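You operate a simulated robot arm through the tools that you are given. There is no shell and no other tool.

Carry out the task below with a simulated robot arm. There is one attempt and no reset: what you move stays moved.

JOB
Put the sealed brown carton on the rollers, give it one label and send it down the lane.
Fine: shut the gate again; the other carton stays where it is, with no label.

Only the result counts: the job must be done as asked and must still hold three seconds after the hand-in. Knocking over, shifting, dropping, spilling or breaking anything else fails it.

ROBOT AND FRAMES
A 6-joint arm with a fingered hand, fixed in place. Base frame: the origin is on the floor under the middle of its stand, x ahead of it, y to its left, z up; the work surface is at about z = 86. Lengths are in cm, angles in degrees, forces in N, time in s.
With the tool pointing down near the work surface it reaches from about 30 to 70 cm from the base axis. Its first joint turns from -166.0 to 166.0 degrees. Payload 4 kg.
Tool frame: the origin (TCP) lies between the finger pads and is the grasp point; the fingertips stand 2.2 cm ahead of it; z points along the fingers, y is the line along which they close. The gripper opens to 11.2 cm; its body begins 6 cm behind the TCP. The gripper is a hand of 4 fingers: y runs from the thumb to the fingers, the wrist lies at [0, 0, -21.8] in the tool frame.
Orientation is that of the tool frame in the base frame, as a unit quaternion [x, y, z, w]. With the fingers straight down and closing along the base's y, the tool's x points along the base's -x, its y along +y and its z along -z.

CONTROLS
- The arm moves only by the tool step_arm. Its argument "commands" is text: rows parted by semicolons, each of 6 numbers parted by spaces: the shift along the tool's x, y, z in cm, then the turn, a rotation vector about the tool's x, y, z in degrees. In form: tx ty tz ax ay az; .... A call has 1 to 20 rows; each row shifts and turns the commanded pose from where the row before left it, along the tool's axes as they then stand. A row lasts 0.2 s, in which the tool goes at most 5 cm and 8.6 degrees; a call with a longer step from one row to the next is refused whole. A pose out of reach is approached as far as the arm can. The call stops where the force on the tool passes 50 N (or 10 N more than at its start, if that is more) or the arm is blocked; 0.2 s more then pass. In this call time passes only in rows, and 0.2 s behind the last. The reply holds the time, the measured pose of the TCP, the force on the tool along the base axes, the opening and the grip force, in the units named above and with some noise, with the torque about the TCP (base axes, N m) and any sound that the robot's microphone picked up, and new pictures: "views" is both (left out), scene, wrist or none.
- Cameras (640 x 400 px; columns grow to the right, rows downward): "scene" is fixed at [39.89, -65.06, 154.17]; the picture's right is [0.99, -0.12, 0.00], its down [-0.06, -0.49, -0.87] and it looks along [0.10, 0.86, -0.50] (base axes); focal length 375 px, centre (320, 200). "wrist" rides on the gripper at [6.9, 0.4, -8.3] in the tool frame; the picture's right is [-0.06, 1.00, 0.00], its down [-0.77, -0.05, -0.64] and it looks along [-0.64, -0.04, 0.77] (tool axes); focal length 243 px, centre (320, 200). There is no depth. A picture from a camera that has moved, and an enlarged one, comes with that camera's place and axes in the base frame and with its lens.
- move_fingers(finger1, finger2, finger3, thumb_bend): sets how far each is bent, from 0 (flat) to 100 (curled in); at 30 the hand is open as for a grip, at 70 the pads meet at the TCP. One left out holds its place. A second passes; each finger stops where it meets its share of the squeeze, and holds until it gets a number again. It is the only way to open and close the hand. It gives what a move gives, with no picture; readings hold the bend of each and the force on the fingers (four entries, about 0 where the hand has none), thumb and palm.
- close_up(camera, box): a new picture of the part [left, top, right, bottom] of that camera's present view, enlarged. It takes no simulated time.
- sign_off(): hands the job in; it is judged then, once.

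Nothing tells you positions but the pictures and the camera data. Unless the task says otherwise, let go and move clear before handing in.

The tools are called after "Call:" as name(argument=value, ...) on one line, values as JSON. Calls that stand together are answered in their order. step_arm: Moves the arm, as the interface text tells. Its arguments: {"type":"object","properties":{"commands":{"type":"string"},"views":{"type":"string","enum":["both","scene","wrist","none"]}},"required":["commands"]} The other tools are called the same way: move_fingers (finger1, finger2, finger3, thumb_bend) moves the fingers one by one; close_up (camera, box) takes an enlarged picture of a part of a camera's view; sign_off () hands the job in.

At the start:

```text
clock: 0.0
eef_pos: [30.24, 12.57, 133.34]
tcp_rot: [-0.001, 1.0, 0.0, 0.0]
contact_force: [-0.3, 0.4, 0.3]
torque: [0.03, 0.05, 0.01]
opening: 11.2
gripper_force: 0.0
shape: jaw
bend: [30.0, 30.0, 30.0, 30.0]
finger forces: [0.0, 0.0, 0.1, 0.0, 0.1, 0.0]
```

scene: 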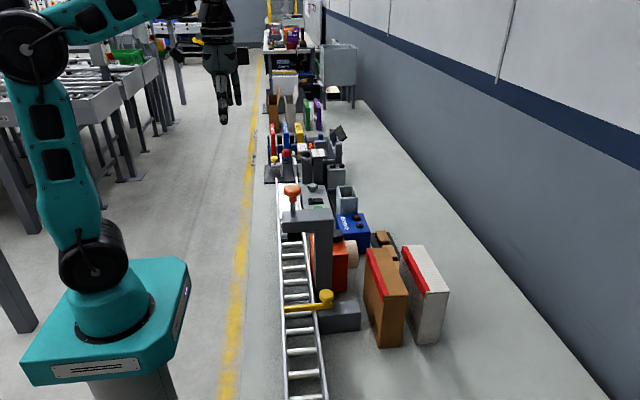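
wrist: 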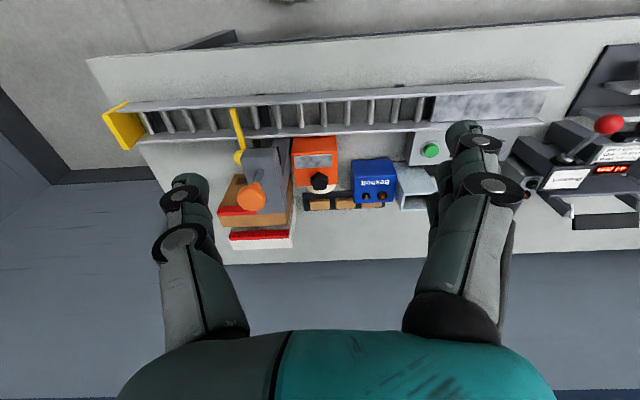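

I see a roller lane along the bench, with an orange-knobbed press (probably the labeller), a yellow gate arm, a brown and a white carton to its right, and a green button farther up the lane. Before moving anything I'll take close-ups.

Call:
close_up(camera="scene", box=[240, 170, 480, 400])

Call:
close_up(camera="scene", box=[250, 80, 390, 240])

Call:
close_up(camera="wrist", box=[80, 60, 340, 260])

Call:
close_up(camera="wrist", box=[330, 60, 640, 260])

```text
1.74 times, centred on (360, 285) of scene
camera zoom: at [39.89, -65.06, 154.17], right [0.99, -0.12, 0.0], down [-0.06, -0.49, -0.87], along [0.1, 0.86, -0.5], focal length 652 px, centre (250, 52)
```

zoom: 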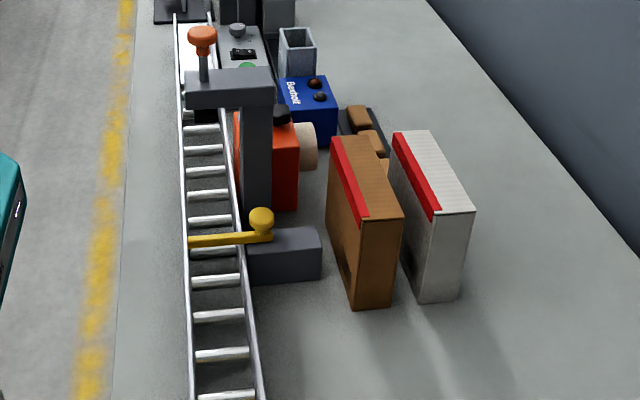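

```text
2.50 times, centred on (320, 160) of scene
camera zoom: at [39.89, -65.06, 154.17], right [0.99, -0.12, 0.0], down [-0.06, -0.49, -0.87], along [0.1, 0.86, -0.5], focal length 937 px, centre (320, 300)
```

zoom: 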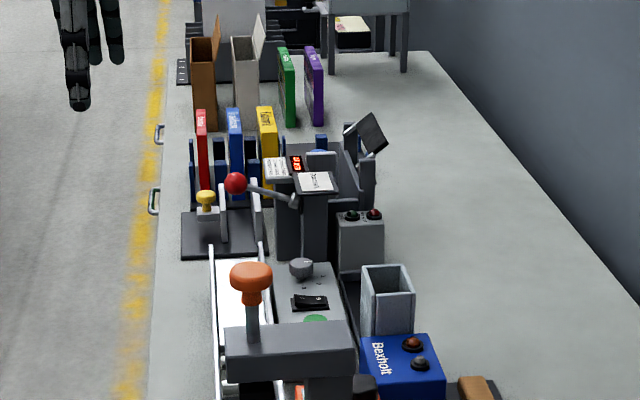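

```text
2.00 times, centred on (210, 160) of wrist
camera zoom: at [23.25, 13.22, 141.5], right [0.06, 1.0, 0.0], down [0.77, -0.05, 0.64], along [0.64, -0.04, -0.77], focal length 485 px, centre (540, 280)
```

zoom: 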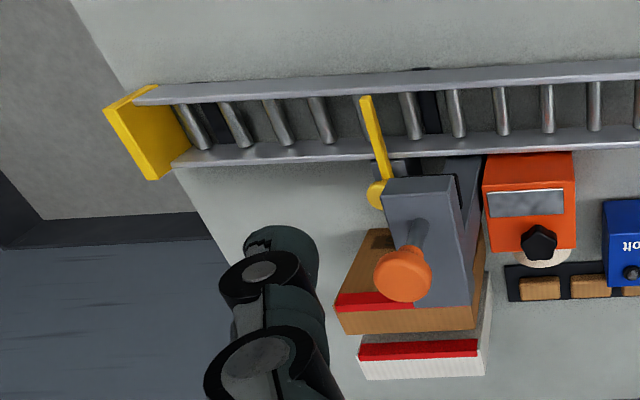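

```text
2.00 times, centred on (485, 160) of wrist
camera zoom: at [23.25, 13.22, 141.5], right [0.06, 1.0, 0.0], down [0.77, -0.05, 0.64], along [0.64, -0.04, -0.77], focal length 485 px, centre (-10, 280)
```

zoom: 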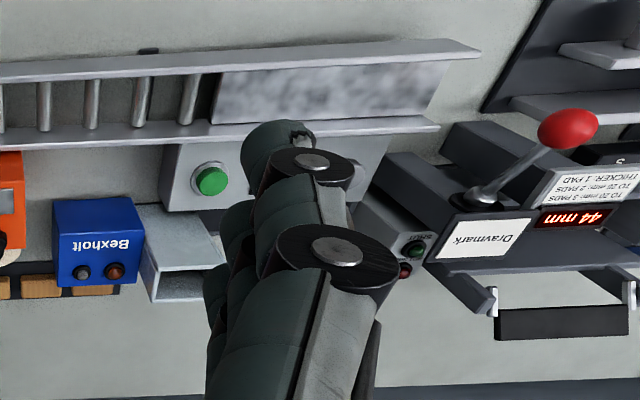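

The orange-knobbed plunger seems to overhang the lane at about (42, 3.5, 117), and the lane runs along y from about -30 to 60 at x of 38–47. I'll zoom in further on the cartons, gate, press and controls before acting.

Call:
close_up(camera="scene", box=[350, 225, 460, 355])

Call:
close_up(camera="scene", box=[270, 175, 370, 275])

Call:
close_up(camera="scene", box=[270, 260, 370, 340])

Call:
close_up(camera="wrist", box=[200, 90, 320, 260])

Call:
close_up(camera="wrist", box=[280, 90, 480, 230])

Call:
close_up(camera="scene", box=[255, 120, 355, 190])

```text
3.08 times, centred on (405, 290) of scene
camera zoom: at [39.89, -65.06, 154.17], right [0.99, -0.12, 0.0], down [-0.06, -0.49, -0.87], along [0.1, 0.86, -0.5], focal length 1154 px, centre (58, -77)
```

zoom: 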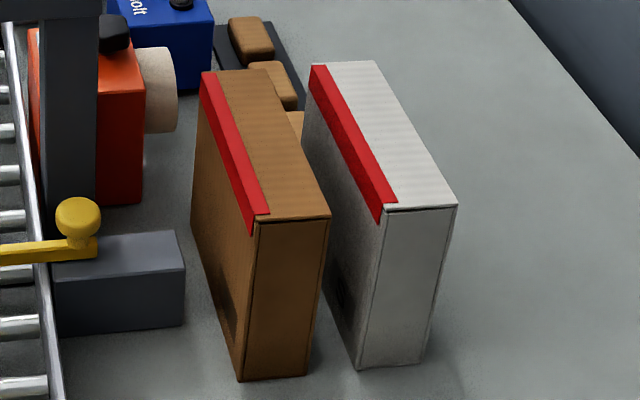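

```text
4.00 times, centred on (320, 225) of scene
camera zoom: at [39.89, -65.06, 154.17], right [0.99, -0.12, 0.0], down [-0.06, -0.49, -0.87], along [0.1, 0.86, -0.5], focal length 1500 px, centre (320, 100)
```

zoom: 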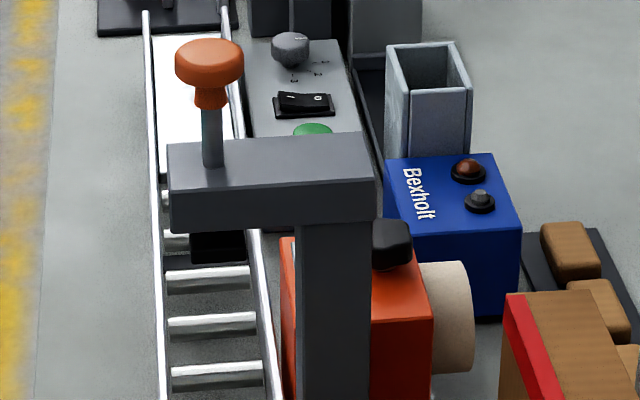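

```text
5.00 times, centred on (320, 300) of scene
camera zoom: at [39.89, -65.06, 154.17], right [0.99, -0.12, 0.0], down [-0.06, -0.49, -0.87], along [0.1, 0.86, -0.5], focal length 1875 px, centre (320, -300)
```

zoom: 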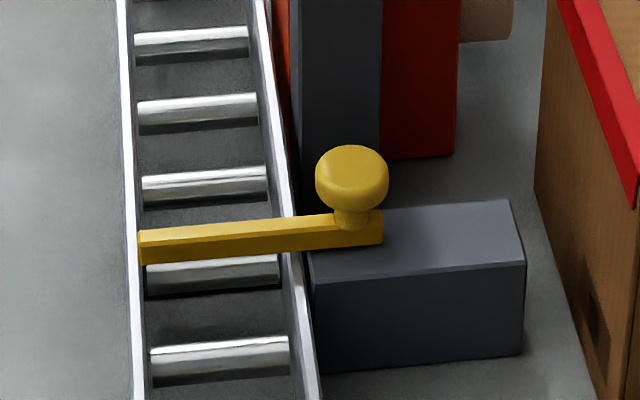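

```text
2.35 times, centred on (260, 175) of wrist
camera zoom: at [23.25, 13.22, 141.5], right [0.06, 1.0, 0.0], down [0.77, -0.05, 0.64], along [0.64, -0.04, -0.77], focal length 571 px, centre (461, 259)
```

zoom: 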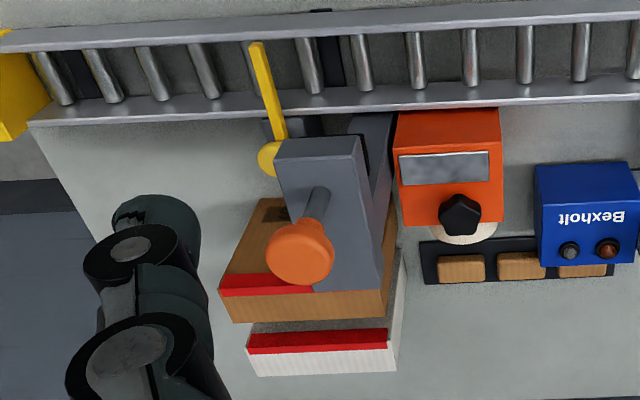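

```text
2.86 times, centred on (380, 160) of wrist
camera zoom: at [23.25, 13.22, 141.5], right [0.06, 1.0, 0.0], down [0.77, -0.05, 0.64], along [0.64, -0.04, -0.77], focal length 693 px, centre (149, 314)
```

zoom: 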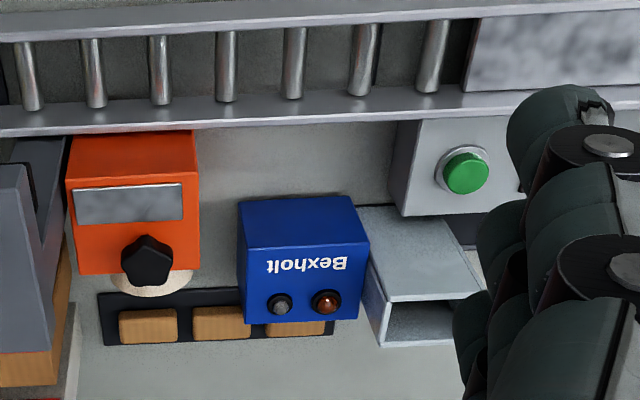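

```text
5.71 times, centred on (305, 155) of scene
camera zoom: at [39.89, -65.06, 154.17], right [0.99, -0.12, 0.0], down [-0.06, -0.49, -0.87], along [0.1, 0.86, -0.5], focal length 2143 px, centre (406, 457)
```

zoom: 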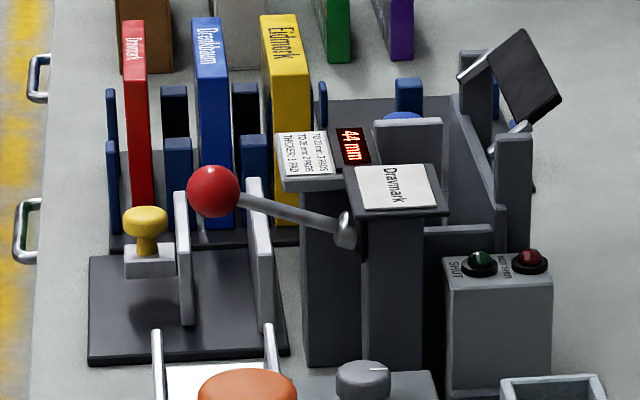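

The plunger arm spans about x 39–50, y 1.5–6 at z of 110–112.5, with a black pad under it. The gate knob is near (48, -6, 96) and the brown carton is at about x 58.5–63, y -13–3, z 86–101. I'll turn the hand by 90° and move above the downstream end for a second view.

Call:
step_arm(commands="0 0 0 0 0 -8.5;0 0 0 0 0 -8.5;0 0 0 0 0 -8.5;0 0 0 0 0 -8.5;0 0 0 0 0 -8.5;0 0 0 0 0 -8.5;0 0 0 0 0 -8.5;0 0 0 0 0 -8.5;0 0 0 0 0 -8.5;0 0 0 0 0 -8.5;0 0 0 0 0 -5;4.6 -1.2 0 0 0 0;4.6 -1.2 0 0 0 0;4.6 -1.2 0 0 0 0;4.6 -1.2 0 0 0 0;4.6 -1.2 0 0 0 0;4.6 -1.2 0 0 0 0", views="both")

```text
clock: 3.6
eef_pos: [36.9, -13.5, 127.84]
tcp_rot: [0.707, -0.707, 0.003, 0.002]
contact_force: [-0.2, -0.3, 1.0]
torque: [-0.01, -0.02, 0.01]
opening: 11.17
gripper_force: 0.2
shape: jaw
bend: [30.0, 30.0, 30.0, 30.0]
finger forces: [0.1, 0.0, 0.0, 0.0, 0.0, 0.0]
out of reach, approached as far as the arm can: row 14, 15, 16, 17
camera wrist: at [36.45, -19.99, 136.16], right [-1.0, 0.06, 0.0], down [0.05, 0.77, 0.64], along [0.04, 0.63, -0.77], focal length 243 px, centre (320, 200)
```

scene: 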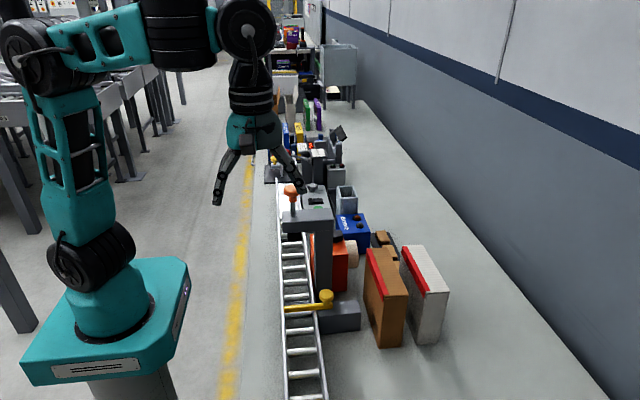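
wrist: 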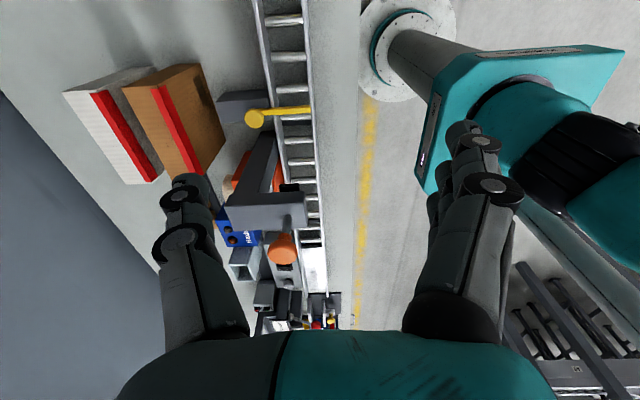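

From upstream I can see the gate bar lying across the lane, the press and the cartons. The hand came to rest near (36.9, -13.5, 127.8), a little below the reach limit. I'll zoom in on these details.

Call:
close_up(camera="wrist", box=[200, 60, 340, 160])

Call:
close_up(camera="wrist", box=[200, 140, 340, 240])

Call:
close_up(camera="wrist", box=[220, 220, 350, 330])

Call:
close_up(camera="wrist", box=[60, 50, 240, 190])

Call:
close_up(camera="wrist", box=[230, 0, 350, 100])

```text
4.00 times, centred on (270, 110) of wrist
camera zoom: at [36.45, -19.99, 136.16], right [-1.0, 0.06, 0.0], down [0.05, 0.77, 0.64], along [0.04, 0.63, -0.77], focal length 970 px, centre (520, 560)
```

zoom: 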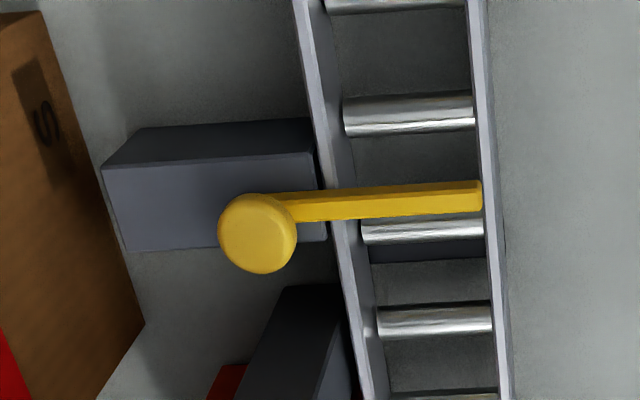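

```text
4.00 times, centred on (270, 190) of wrist
camera zoom: at [36.45, -19.99, 136.16], right [-1.0, 0.06, 0.0], down [0.05, 0.77, 0.64], along [0.04, 0.63, -0.77], focal length 970 px, centre (520, 240)
```

zoom: 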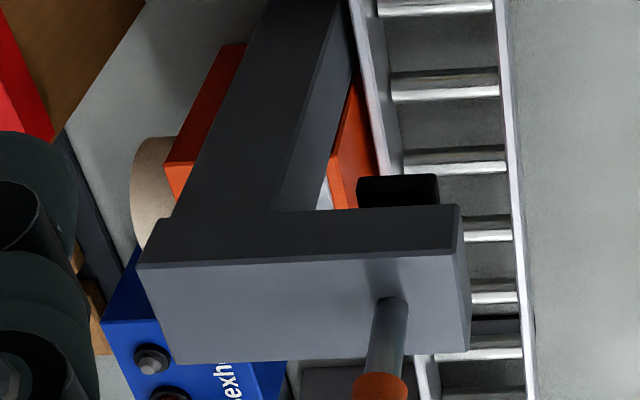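

```text
3.64 times, centred on (285, 275) of wrist
camera zoom: at [36.45, -19.99, 136.16], right [-1.0, 0.06, 0.0], down [0.05, 0.77, 0.64], along [0.04, 0.63, -0.77], focal length 882 px, centre (447, -73)
```

zoom: 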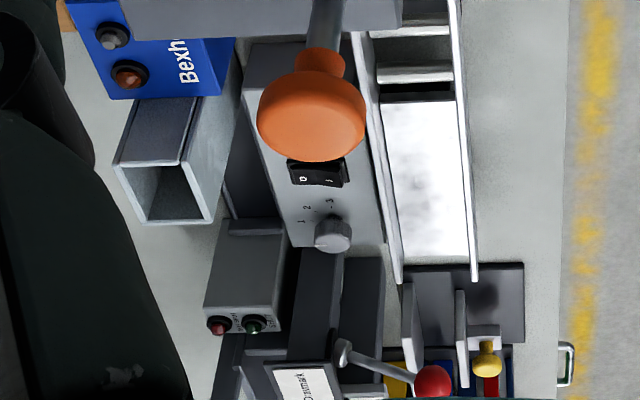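

```text
2.86 times, centred on (150, 120) of wrist
camera zoom: at [36.45, -19.99, 136.16], right [-1.0, 0.06, 0.0], down [0.05, 0.77, 0.64], along [0.04, 0.63, -0.77], focal length 693 px, centre (806, 429)
```

zoom: 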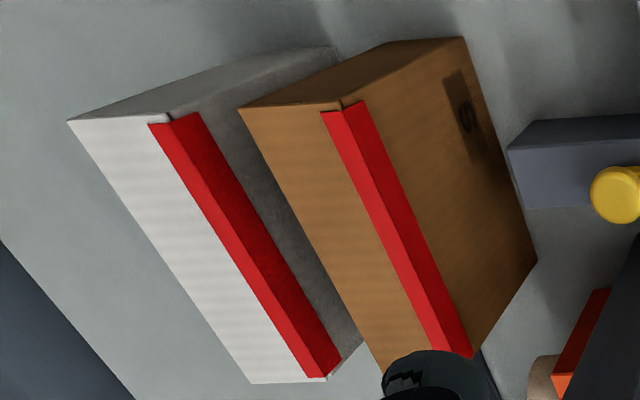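

```text
4.00 times, centred on (290, 50) of wrist
camera zoom: at [36.45, -19.99, 136.16], right [-1.0, 0.06, 0.0], down [0.05, 0.77, 0.64], along [0.04, 0.63, -0.77], focal length 970 px, centre (440, 800)
```

zoom: 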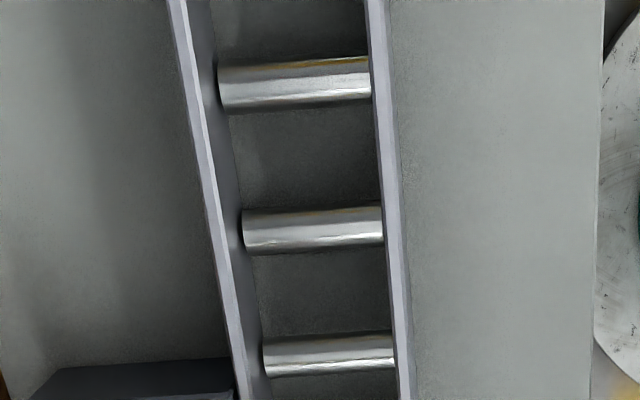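

The lane seems to slope slightly down towards -y, so the carton should roll to the gate and stop under the plunger. Before planning the grasp I'll zoom in on the press, the orange box and the control panel.

Call:
close_up(camera="scene", box=[275, 180, 345, 240])

Call:
close_up(camera="wrist", box=[260, 230, 330, 290])

Call:
close_up(camera="scene", box=[285, 180, 335, 215])

Call:
close_up(camera="wrist", box=[225, 140, 325, 205])

```text
6.67 times, centred on (310, 210) of scene
camera zoom: at [39.89, -65.06, 154.17], right [0.99, -0.12, 0.0], down [-0.06, -0.49, -0.87], along [0.1, 0.86, -0.5], focal length 2500 px, centre (387, 133)
```

zoom: 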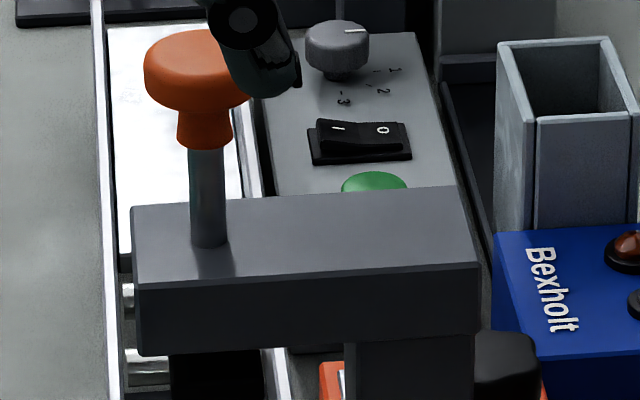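

```text
6.67 times, centred on (295, 260) of wrist
camera zoom: at [36.45, -19.99, 136.16], right [-1.0, 0.06, 0.0], down [0.05, 0.77, 0.64], along [0.04, 0.63, -0.77], focal length 1618 px, centre (487, -200)
```

zoom: 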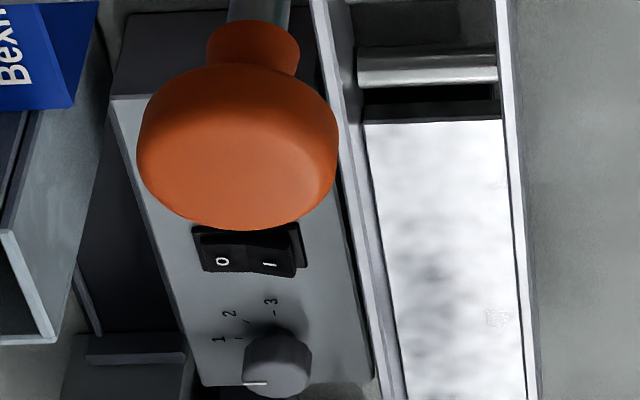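

```text
11.43 times, centred on (310, 198) of scene
camera zoom: at [39.89, -65.06, 154.17], right [0.99, -0.12, 0.0], down [-0.06, -0.49, -0.87], along [0.1, 0.86, -0.5], focal length 4285 px, centre (434, 229)
```

zoom: 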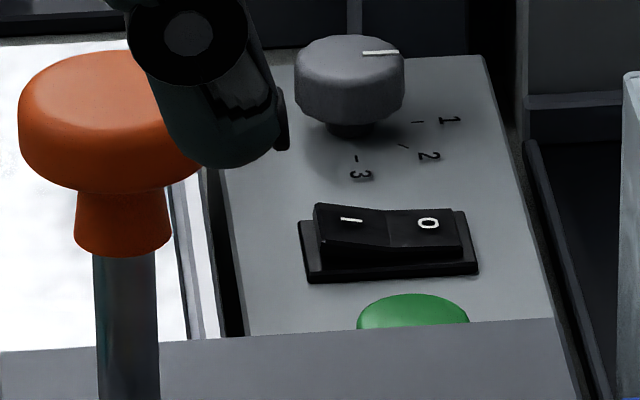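

```text
6.15 times, centred on (275, 172) of wrist
camera zoom: at [36.45, -19.99, 136.16], right [-1.0, 0.06, 0.0], down [0.05, 0.77, 0.64], along [0.04, 0.63, -0.77], focal length 1493 px, centre (597, 369)
```

zoom: 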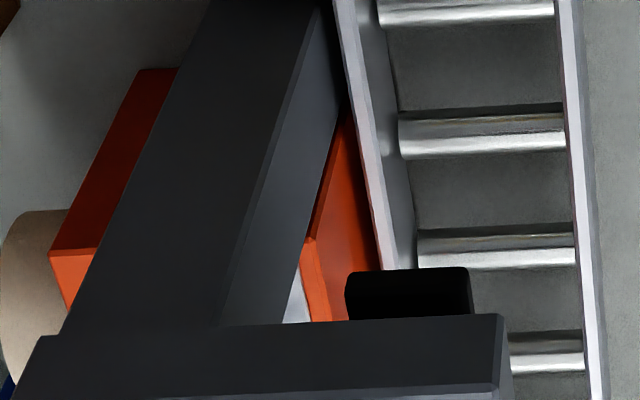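

The press pad hangs over the lane at y of about 1–6. The control panel with dial, rocker and green button sits next to the loading plate further upstream. I'll turn the hand round so the wrist camera looks downstream, then view the orange box and press from the upstream side.

Call:
step_arm(commands="0 0 0 0 0 8.6;0 0 0 0 0 8.6;0 0 0 0 0 8.6;0 0 0 0 0 8.6;0 0 0 0 0 8.6;0 0 0 0 0 8.6;0 0 0 0 0 8.6;0 0 0 0 0 8.6;0 0 0 0 0 8.6;0 0 0 0 0 8.6;0 0 0 0 0 8.6;0 0 0 0 0 8.6;0 0 0 0 0 8.6;0 0 0 0 0 8.6;0 0 0 0 0 8.6;0 0 0 0 0 8.6;0 0 0 0 0 8.6;0 0 0 0 0 8.6;0 0 0 0 0 8.6;0 0 0 0 0 8.6", views="scene")

```text
clock: 7.8
eef_pos: [36.94, -13.27, 127.9]
tcp_rot: [0.657, 0.754, 0.0, 0.001]
contact_force: [-0.4, -0.3, 0.3]
torque: [0.0, -0.02, -0.03]
opening: 11.21
gripper_force: 0.0
shape: jaw
bend: [30.0, 30.0, 30.0, 30.0]
finger forces: [0.0, 0.0, 0.0, 0.0, 0.1, 0.0]
```

scene: 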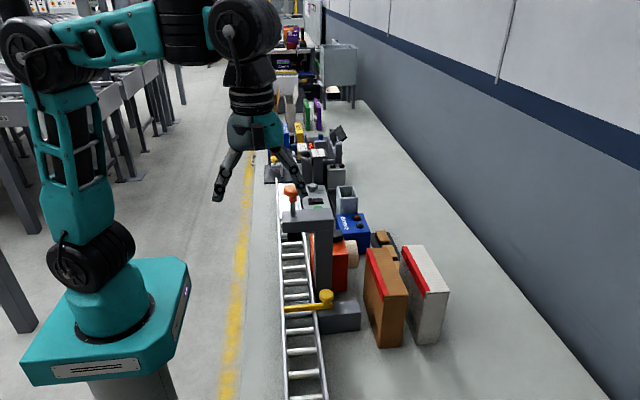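

The hand is now turned almost to the opposite yaw. I'll finish the turn and move upstream, passing high over the press knob, to look back down the lane.

Call:
step_arm(commands="0 0 0 0 0 8;4.6 0.8 0 0 0 0;4.6 0.8 0 0 0 0;4.6 0.8 0 0 0 0;4.6 0.8 0 0 0 0;4.6 0.8 0 0 0 0;4.6 0.8 0 0 0 0;4.6 0.8 0 0 0 0;4.6 0.8 0 0 0 0", views="both")

```text
clock: 9.8
eef_pos: [43.25, 23.51, 127.92]
tcp_rot: [0.707, 0.707, 0.001, 0.0]
contact_force: [-0.5, -0.6, 0.4]
torque: [0.02, 0.01, -0.03]
opening: 11.2
gripper_force: 0.2
shape: jaw
bend: [30.0, 30.0, 30.0, 30.0]
finger forces: [0.1, 0.1, 0.0, 0.1, 0.0, 0.1]
camera wrist: at [43.8, 30.76, 136.17], right [1.0, -0.06, 0.0], down [-0.05, -0.77, 0.64], along [-0.04, -0.64, -0.77], focal length 243 px, centre (320, 200)
```

scene: 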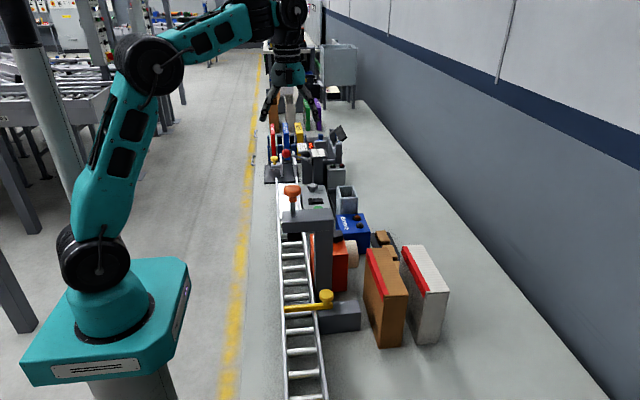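
wrist: 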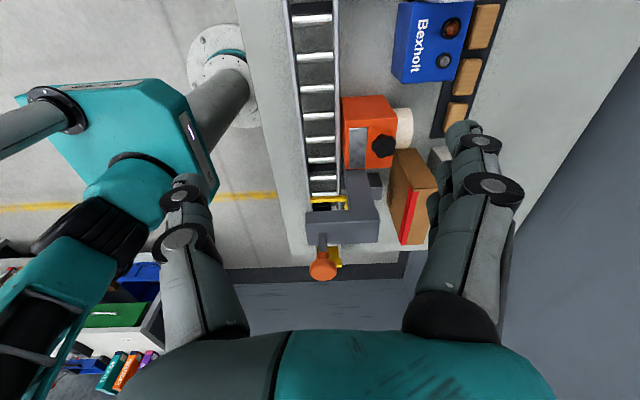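

Call:
close_up(camera="wrist", box=[280, 80, 440, 180])

Call:
close_up(camera="wrist", box=[290, 150, 450, 290])

Call:
close_up(camera="wrist", box=[270, 0, 400, 90])

```text
4.00 times, centred on (360, 130) of wrist
camera zoom: at [43.8, 30.76, 136.17], right [1.0, -0.06, 0.0], down [-0.05, -0.77, 0.64], along [-0.04, -0.64, -0.77], focal length 970 px, centre (160, 480)
```

zoom: 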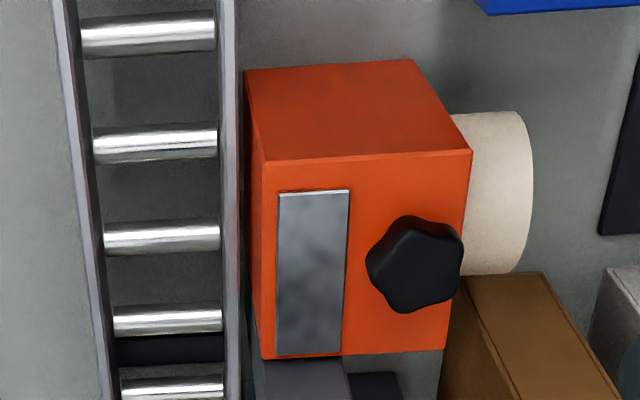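

```text
2.86 times, centred on (370, 220) of wrist
camera zoom: at [43.8, 30.76, 136.17], right [1.0, -0.06, 0.0], down [-0.05, -0.77, 0.64], along [-0.04, -0.64, -0.77], focal length 693 px, centre (177, 143)
```

zoom: 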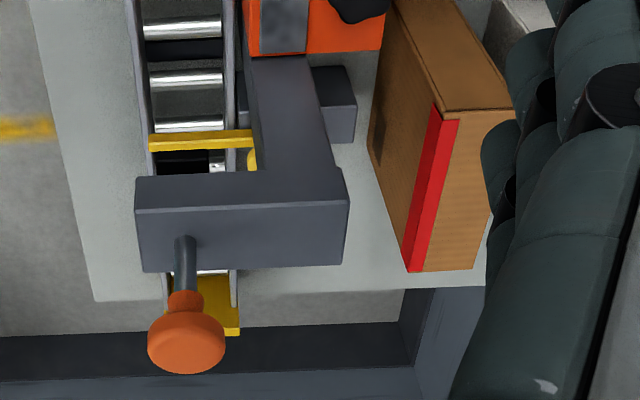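

```text
4.44 times, centred on (335, 45) of wrist
camera zoom: at [43.8, 30.76, 136.17], right [1.0, -0.06, 0.0], down [-0.05, -0.77, 0.64], along [-0.04, -0.64, -0.77], focal length 1078 px, centre (253, 889)
```

zoom: 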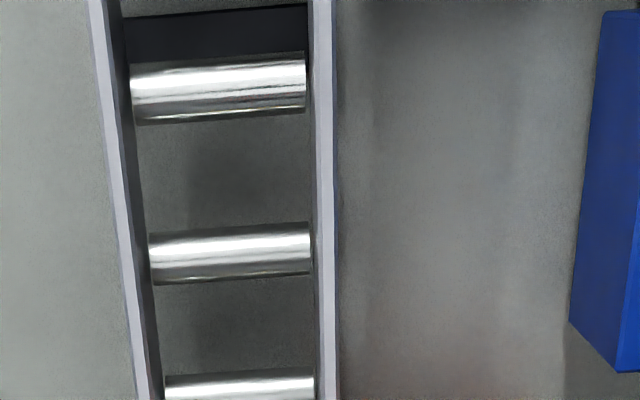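

The orange box is a separate roll unit with a metal plate and black knob, and the plunger press is what acts on the lane. I'll narrow the hand and move above the brown carton to measure it more exactly.

Call:
move_fingers(finger1=44, finger2=44, finger3=44, thumb_bend=44)

Call:
step_arm(commands="-3.4 2.94 0.4 0 0 0;-3.4 2.94 0.4 0 0 0;-3.4 2.94 0.4 0 0 0;-3.4 2.94 0.4 0 0 0;-3.4 2.94 0.4 0 0 0;-3.4 2.94 0.4 0 0 0", views="both")

```text
clock: 10.8
eef_pos: [43.43, 23.61, 127.88]
tcp_rot: [0.707, 0.707, 0.001, -0.001]
contact_force: [0.0, 0.0, 0.0]
torque: [-0.01, 0.01, -0.02]
opening: 7.51
gripper_force: 0.1
shape: fingers
bend: [44.0, 44.0, 44.0, 44.0]
finger forces: [0.1, 0.1, 0.0, 0.1, 0.0, 0.0]
```

```text
clock: 12.2
eef_pos: [59.49, 3.03, 124.6]
tcp_rot: [0.707, 0.708, 0.0, 0.0]
contact_force: [0.1, -0.2, -0.1]
torque: [0.0, 0.0, -0.01]
opening: 7.52
gripper_force: 0.1
shape: fingers
bend: [44.0, 44.0, 44.0, 44.0]
finger forces: [0.1, 0.1, 0.0, 0.1, 0.0, 0.0]
out of reach, approached as far as the arm can: row 6
camera wrist: at [59.78, 10.19, 132.76], right [1.0, -0.06, 0.0], down [-0.05, -0.77, 0.64], along [-0.04, -0.64, -0.77], focal length 243 px, centre (320, 200)
```

scene: 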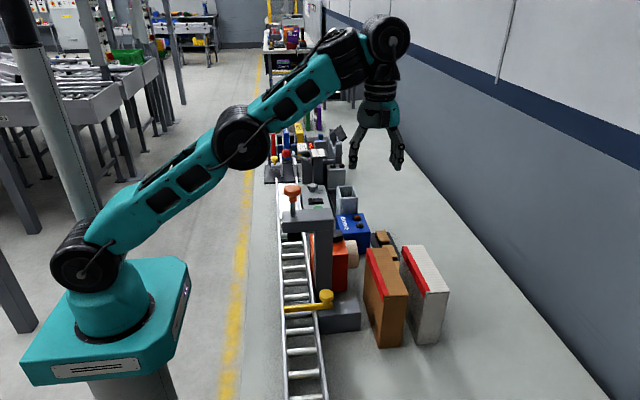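
wrist: 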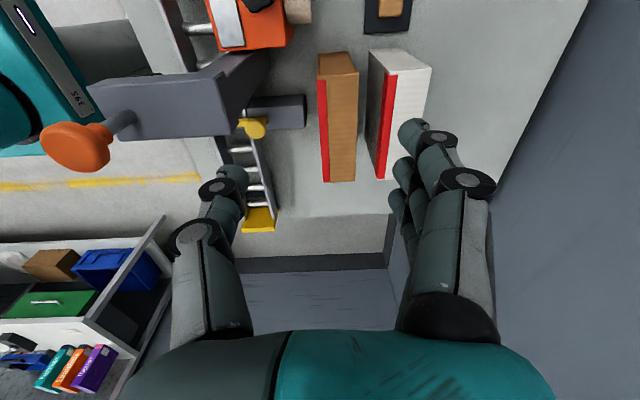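

The hand is above the carton area now. I'll zoom in to measure the two cartons and the gap between them.

Call:
close_up(camera="wrist", box=[300, 30, 450, 190])

Call:
close_up(camera="wrist", box=[150, 100, 500, 320])

Call:
close_up(camera="wrist", box=[210, 80, 330, 240])

Call:
close_up(camera="scene", box=[330, 80, 430, 180])

```text
2.50 times, centred on (375, 110) of wrist
camera zoom: at [59.78, 10.19, 132.76], right [1.0, -0.06, 0.0], down [-0.05, -0.77, 0.64], along [-0.04, -0.64, -0.77], focal length 606 px, centre (182, 425)
```

zoom: 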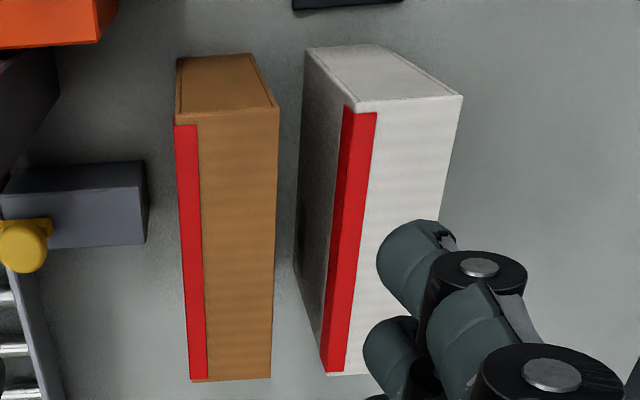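

```text
1.82 times, centred on (325, 210) of wrist
camera zoom: at [59.78, 10.19, 132.76], right [1.0, -0.06, 0.0], down [-0.05, -0.77, 0.64], along [-0.04, -0.64, -0.77], focal length 441 px, centre (311, 182)
```

zoom: 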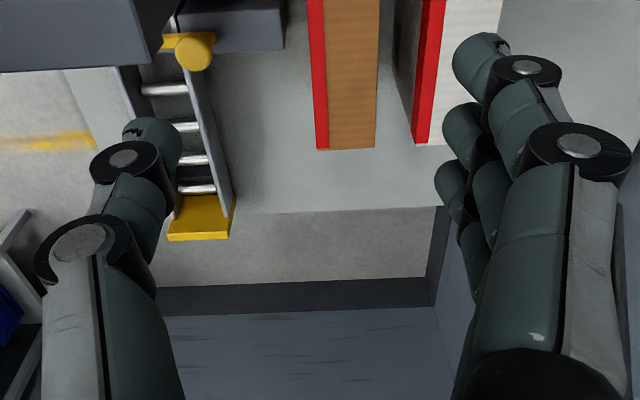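

```text
2.50 times, centred on (270, 160) of wrist
camera zoom: at [59.78, 10.19, 132.76], right [1.0, -0.06, 0.0], down [-0.05, -0.77, 0.64], along [-0.04, -0.64, -0.77], focal length 606 px, centre (445, 300)
```

zoom: 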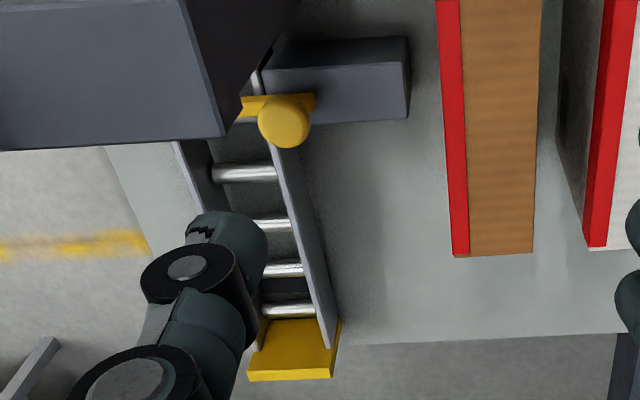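

```text
4.00 times, centred on (380, 130) of scene
camera zoom: at [39.89, -65.06, 154.17], right [0.99, -0.12, 0.0], down [-0.06, -0.49, -0.87], along [0.1, 0.86, -0.5], focal length 1500 px, centre (80, 480)
```

zoom: 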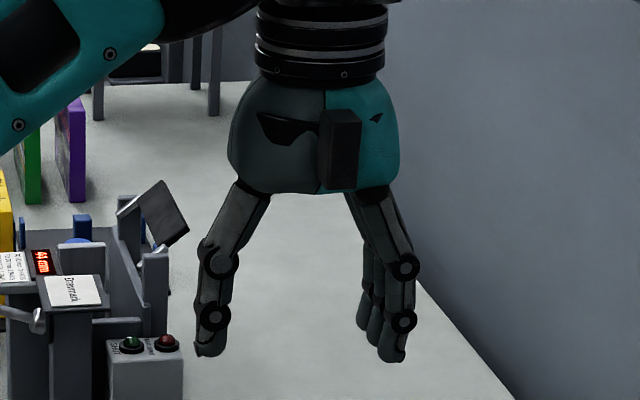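

The brown carton's top spans about x 58.9–64.0 and y -12.6–3.0, with the white carton starting at x of about 67.8. That leaves a gap of about 3.8 cm, enough for one finger side. I'll narrow the opening slightly and descend to a hover above the brown carton's centre.

Call:
move_fingers(finger1=46, finger2=46, finger3=46, thumb_bend=46)

Call:
step_arm(commands="-2 0.5 3.4 0 0 0;-2 0.5 3.4 0 0 0;-2 0.5 3.4 0 0 0;-2 0.5 3.4 0 0 0", views="both")

```text
clock: 13.2
eef_pos: [59.41, 3.09, 124.58]
tcp_rot: [0.708, 0.707, 0.001, 0.001]
contact_force: [-0.4, 0.0, -0.5]
torque: [0.0, -0.03, -0.01]
opening: 6.95
gripper_force: 0.1
shape: fingers
bend: [46.0, 46.0, 46.0, 46.0]
finger forces: [0.0, 0.1, 0.0, 0.0, 0.0, 0.1]
```

```text
clock: 14.2
eef_pos: [61.26, -4.8, 110.84]
tcp_rot: [0.706, 0.708, 0.001, 0.001]
contact_force: [0.0, 0.2, 0.2]
torque: [0.01, -0.01, 0.0]
opening: 6.92
gripper_force: 0.0
shape: fingers
bend: [46.0, 46.0, 46.0, 46.0]
finger forces: [0.1, 0.1, 0.0, 0.0, 0.1, 0.0]
camera wrist: at [61.64, 2.3, 119.02], right [1.0, -0.06, 0.0], down [-0.05, -0.76, 0.64], along [-0.04, -0.64, -0.77], focal length 243 px, centre (320, 200)
```

scene: 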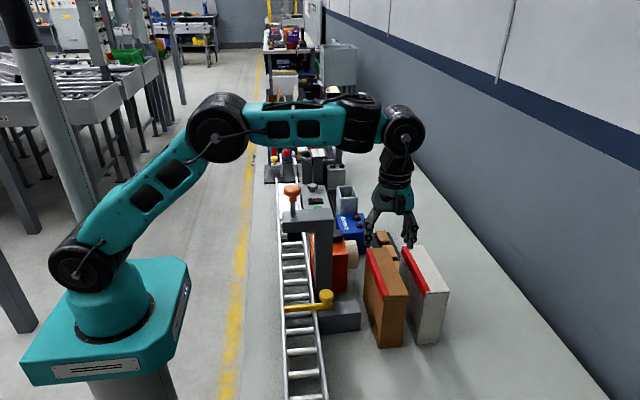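
wrist: 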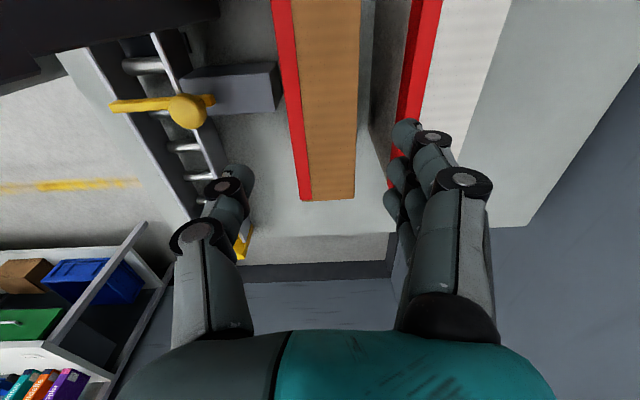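

The carton's centre comes out again at x ≈ 61.5, y ≈ -4.8, and the hand is within 2 mm of it. I'll go down in steps.

Call:
step_arm(commands="0 0.2 2.5 0 0 0;0 0 2.5 0 0 0;0 0 2.5 0 0 0", views="both")

Call:
close_up(camera="scene", box=[340, 190, 460, 300])

```text
clock: 15.0
eef_pos: [61.46, -4.8, 103.39]
tcp_rot: [0.707, 0.707, 0.0, 0.0]
contact_force: [0.3, -0.1, 0.1]
torque: [-0.01, 0.0, 0.0]
opening: 6.93
gripper_force: 0.0
shape: fingers
bend: [46.0, 46.0, 46.0, 46.0]
finger forces: [0.0, 0.0, 0.0, 0.1, 0.0, 0.0]
camera wrist: at [61.94, 2.29, 111.56], right [1.0, -0.06, 0.0], down [-0.05, -0.77, 0.64], along [-0.04, -0.64, -0.77], focal length 243 px, centre (320, 200)
```

scene: 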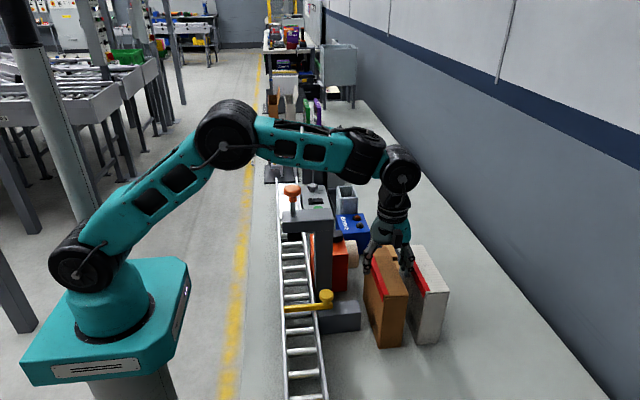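
wrist: 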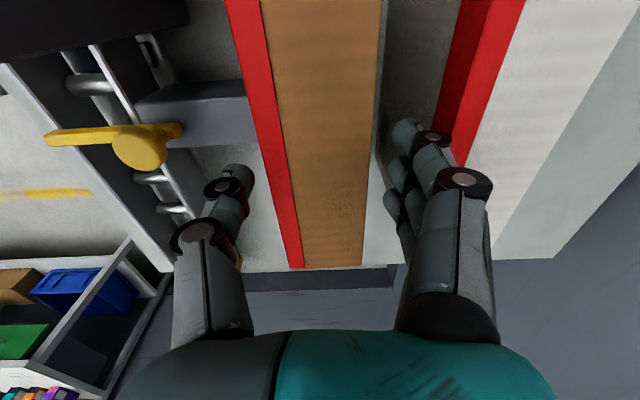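

```text
3.64 times, centred on (400, 245) of scene
camera zoom: at [39.89, -65.06, 154.17], right [0.99, -0.12, 0.0], down [-0.06, -0.49, -0.87], along [0.1, 0.86, -0.5], focal length 1364 px, centre (29, 36)
```

zoom: 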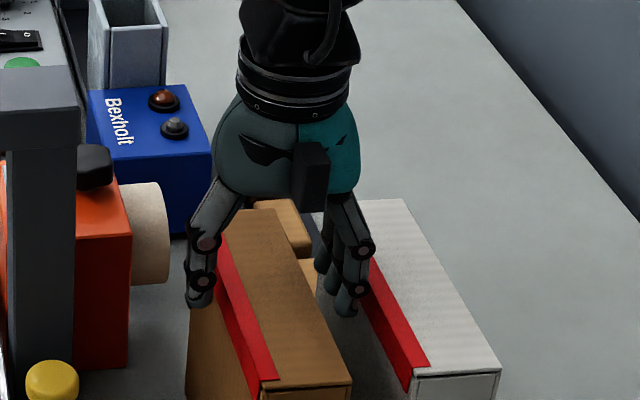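

The fingers line up with one side in the gap and the thumb free on the other. I'll lower another 5.7 cm and close.

Call:
step_arm(commands="0 0 1.9 0 0 0;0 0 1.9 0 0 0;0 0 1.9 0 0 0", views="both")

Call:
close_up(camera="scene", box=[340, 190, 460, 300])

```text
clock: 15.8
eef_pos: [61.52, -4.8, 97.5]
tcp_rot: [0.707, 0.707, -0.001, 0.0]
contact_force: [0.1, 0.4, 0.0]
torque: [-0.01, -0.02, -0.01]
opening: 6.94
gripper_force: 0.1
shape: fingers
bend: [46.0, 46.0, 46.0, 46.0]
finger forces: [0.0, 0.0, 0.0, 0.0, 0.1, 0.0]
camera wrist: at [61.92, 2.35, 105.81], right [1.0, -0.06, 0.0], down [-0.05, -0.77, 0.64], along [-0.04, -0.64, -0.77], focal length 243 px, centre (320, 200)
```

scene: 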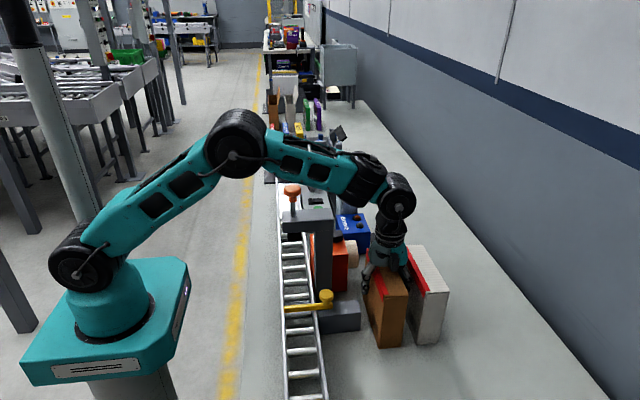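
wrist: 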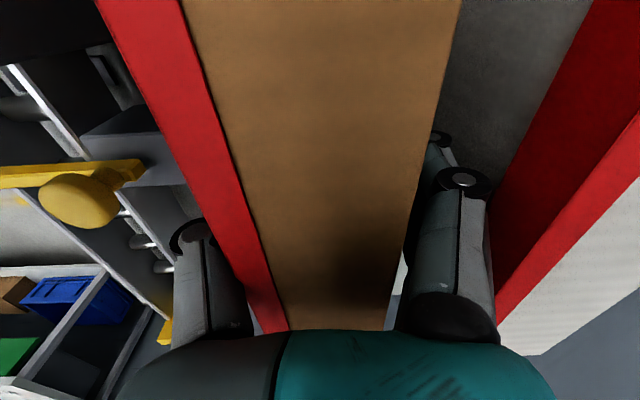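

```text
3.64 times, centred on (400, 245) of scene
camera zoom: at [39.89, -65.06, 154.17], right [0.99, -0.12, 0.0], down [-0.06, -0.49, -0.87], along [0.1, 0.86, -0.5], focal length 1364 px, centre (29, 36)
```

zoom: 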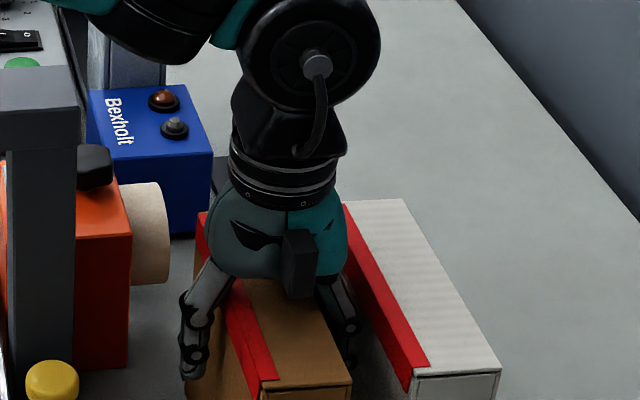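

No contact so far, and the hand straddles the carton. Closing the fingers now.

Call:
move_fingers(finger1=70, finger2=70, finger3=70, thumb_bend=70)

```text
clock: 16.8
eef_pos: [61.48, -4.81, 97.45]
tcp_rot: [0.707, 0.707, -0.001, 0.0]
contact_force: [-0.9, -0.2, -0.3]
torque: [-0.05, 0.02, 0.0]
opening: 4.73
gripper_force: 22.2
shape: fingers
bend: [56.0, 56.0, 56.0, 59.0]
finger forces: [7.3, 7.2, 7.3, 0.0, 21.7, 0.0]
```

The carton is gripped with about 22 N at an opening of 4.7 cm. I'll test-lift a little.

Call:
step_arm(commands="0 0 -0.5 0 0 0;0 0 -0.8 0 0 0;0 0 -0.8 0 0 0;0 0 -0.8 0 0 0", views="both")

Call:
close_up(camera="scene", box=[340, 220, 460, 360])

```text
clock: 17.8
eef_pos: [61.61, -4.79, 100.43]
tcp_rot: [0.707, 0.707, 0.001, 0.001]
contact_force: [0.6, -0.2, -1.3]
torque: [0.02, 0.01, -0.03]
opening: 4.73
gripper_force: 22.0
shape: fingers
bend: [56.0, 56.0, 56.0, 59.0]
finger forces: [7.2, 7.1, 7.3, 0.1, 21.8, 0.1]
camera wrist: at [62.0, 2.33, 108.75], right [1.0, -0.06, 0.0], down [-0.05, -0.77, 0.64], along [-0.04, -0.64, -0.77], focal length 243 px, centre (320, 200)
```

scene: 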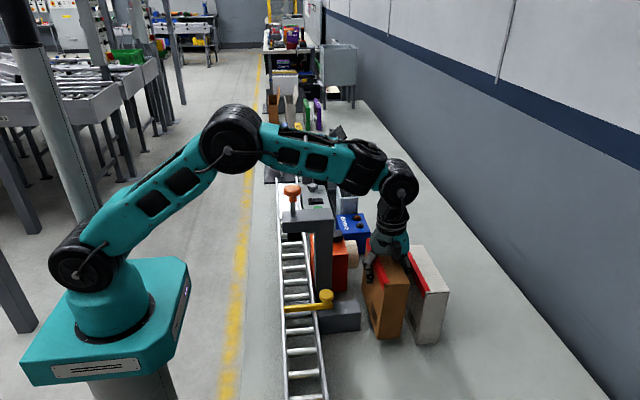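
wrist: 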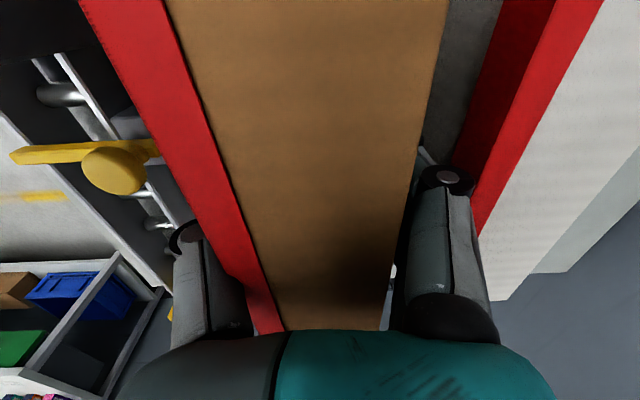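

```text
2.86 times, centred on (400, 290) of scene
camera zoom: at [39.89, -65.06, 154.17], right [0.99, -0.12, 0.0], down [-0.06, -0.49, -0.87], along [0.1, 0.86, -0.5], focal length 1071 px, centre (91, -57)
```

zoom: 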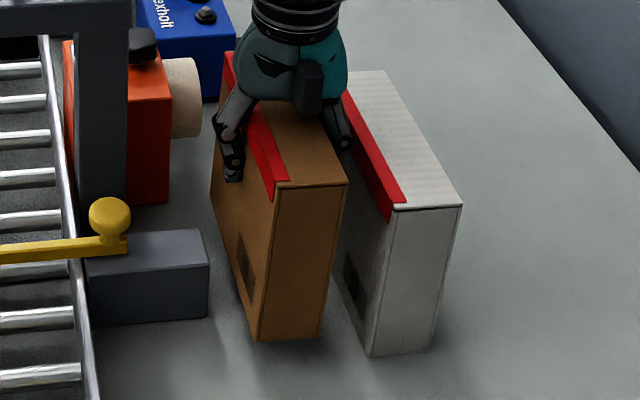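

The carton lifts cleanly and is light. I'll raise it to clear the other machines, move it upstream behind them, then across to above the rollers.

Call:
step_arm(commands="0 0 -3 0 0 0;0 0 -3 0 0 0;0 0 -3 0 0 0;0 0 -3 0 0 0;0 0 -3 0 0 0;3 0 0 0 0 0;3.5 0 0 0 0 0;3.5 0 0 0 0 0;3.5 0 0 0 0 0;3.5 0 0 0 0 0;3.5 0 0 0 0 0;3.5 0 0 0 0 0;1 0 0 0 0 0", views="both")

```text
clock: 20.6
eef_pos: [61.52, 20.25, 115.32]
tcp_rot: [0.707, 0.708, 0.001, 0.001]
contact_force: [-0.9, -0.1, 0.0]
torque: [0.04, 0.01, 0.01]
opening: 4.69
gripper_force: 21.3
shape: fingers
bend: [56.0, 56.0, 56.0, 60.0]
finger forces: [7.0, 7.1, 7.1, 0.0, 21.4, 0.1]
camera wrist: at [61.83, 27.3, 123.6], right [1.0, -0.06, 0.0], down [-0.05, -0.77, 0.64], along [-0.04, -0.64, -0.77], focal length 243 px, centre (320, 200)
```

scene: 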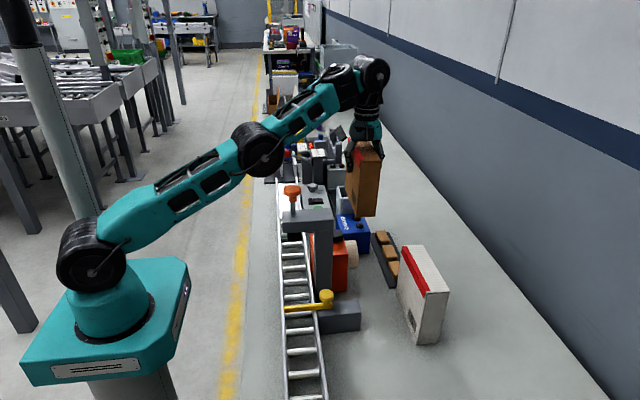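
wrist: 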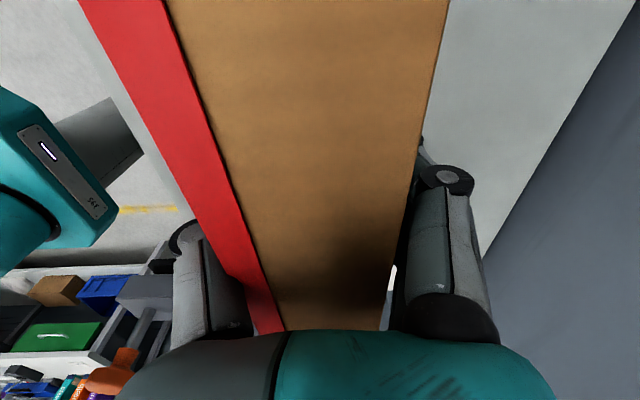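

The carton is at (61.5, 20.3) with its base near z of 104, clear of everything. Now I'll move it across to above the lane centre at x ≈ 42.5.

Call:
step_arm(commands="0 -3 0 0 0 0;0 -4 0 0 0 0;0 -4 0 0 0 0;0 -4 0 0 0 0;0 -3 0 0 0 0;0 -1 0 0 0 0;0 0 2 0 0 0;0 0 2 0 0 0;0 0 2 0 0 0", views="both")

Call:
close_up(camera="scene", box=[260, 120, 370, 240])

```text
clock: 22.6
eef_pos: [42.59, 20.24, 109.36]
tcp_rot: [0.707, 0.707, 0.0, 0.0]
contact_force: [0.6, -0.2, -0.3]
torque: [-0.02, 0.03, 0.01]
opening: 4.67
gripper_force: 20.9
shape: fingers
bend: [57.0, 57.0, 57.0, 60.0]
finger forces: [6.9, 6.9, 6.9, 0.0, 20.9, 0.0]
out of reach, approached as far as the arm can: row 1
camera wrist: at [42.98, 27.27, 117.72], right [1.0, -0.06, 0.0], down [-0.05, -0.77, 0.64], along [-0.04, -0.64, -0.77], focal length 243 px, centre (320, 200)
```

scene: 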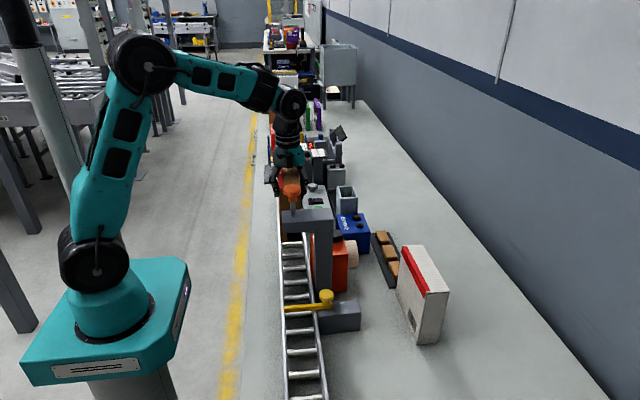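
wrist: 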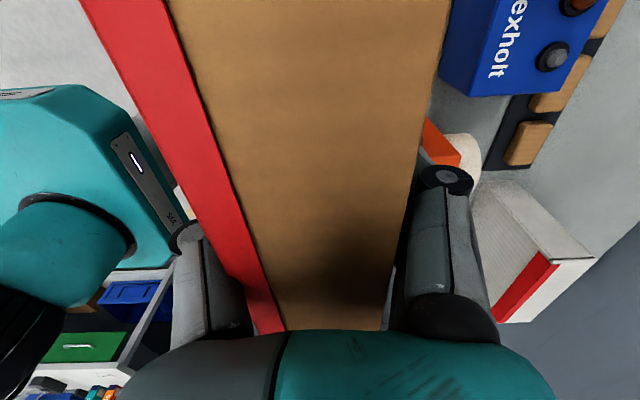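

```text
3.33 times, centred on (315, 180) of scene
camera zoom: at [39.89, -65.06, 154.17], right [0.99, -0.12, 0.0], down [-0.06, -0.49, -0.87], along [0.1, 0.86, -0.5], focal length 1250 px, centre (337, 267)
```

zoom: 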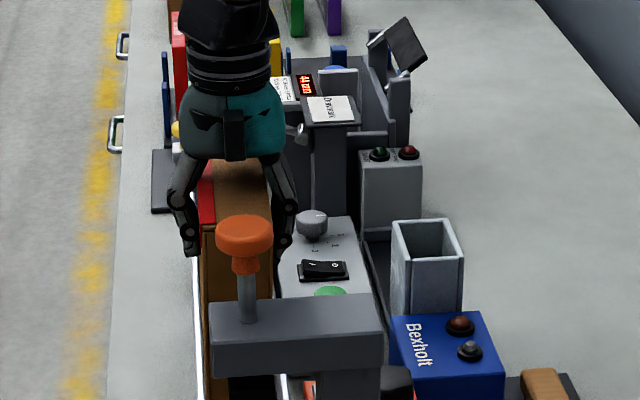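

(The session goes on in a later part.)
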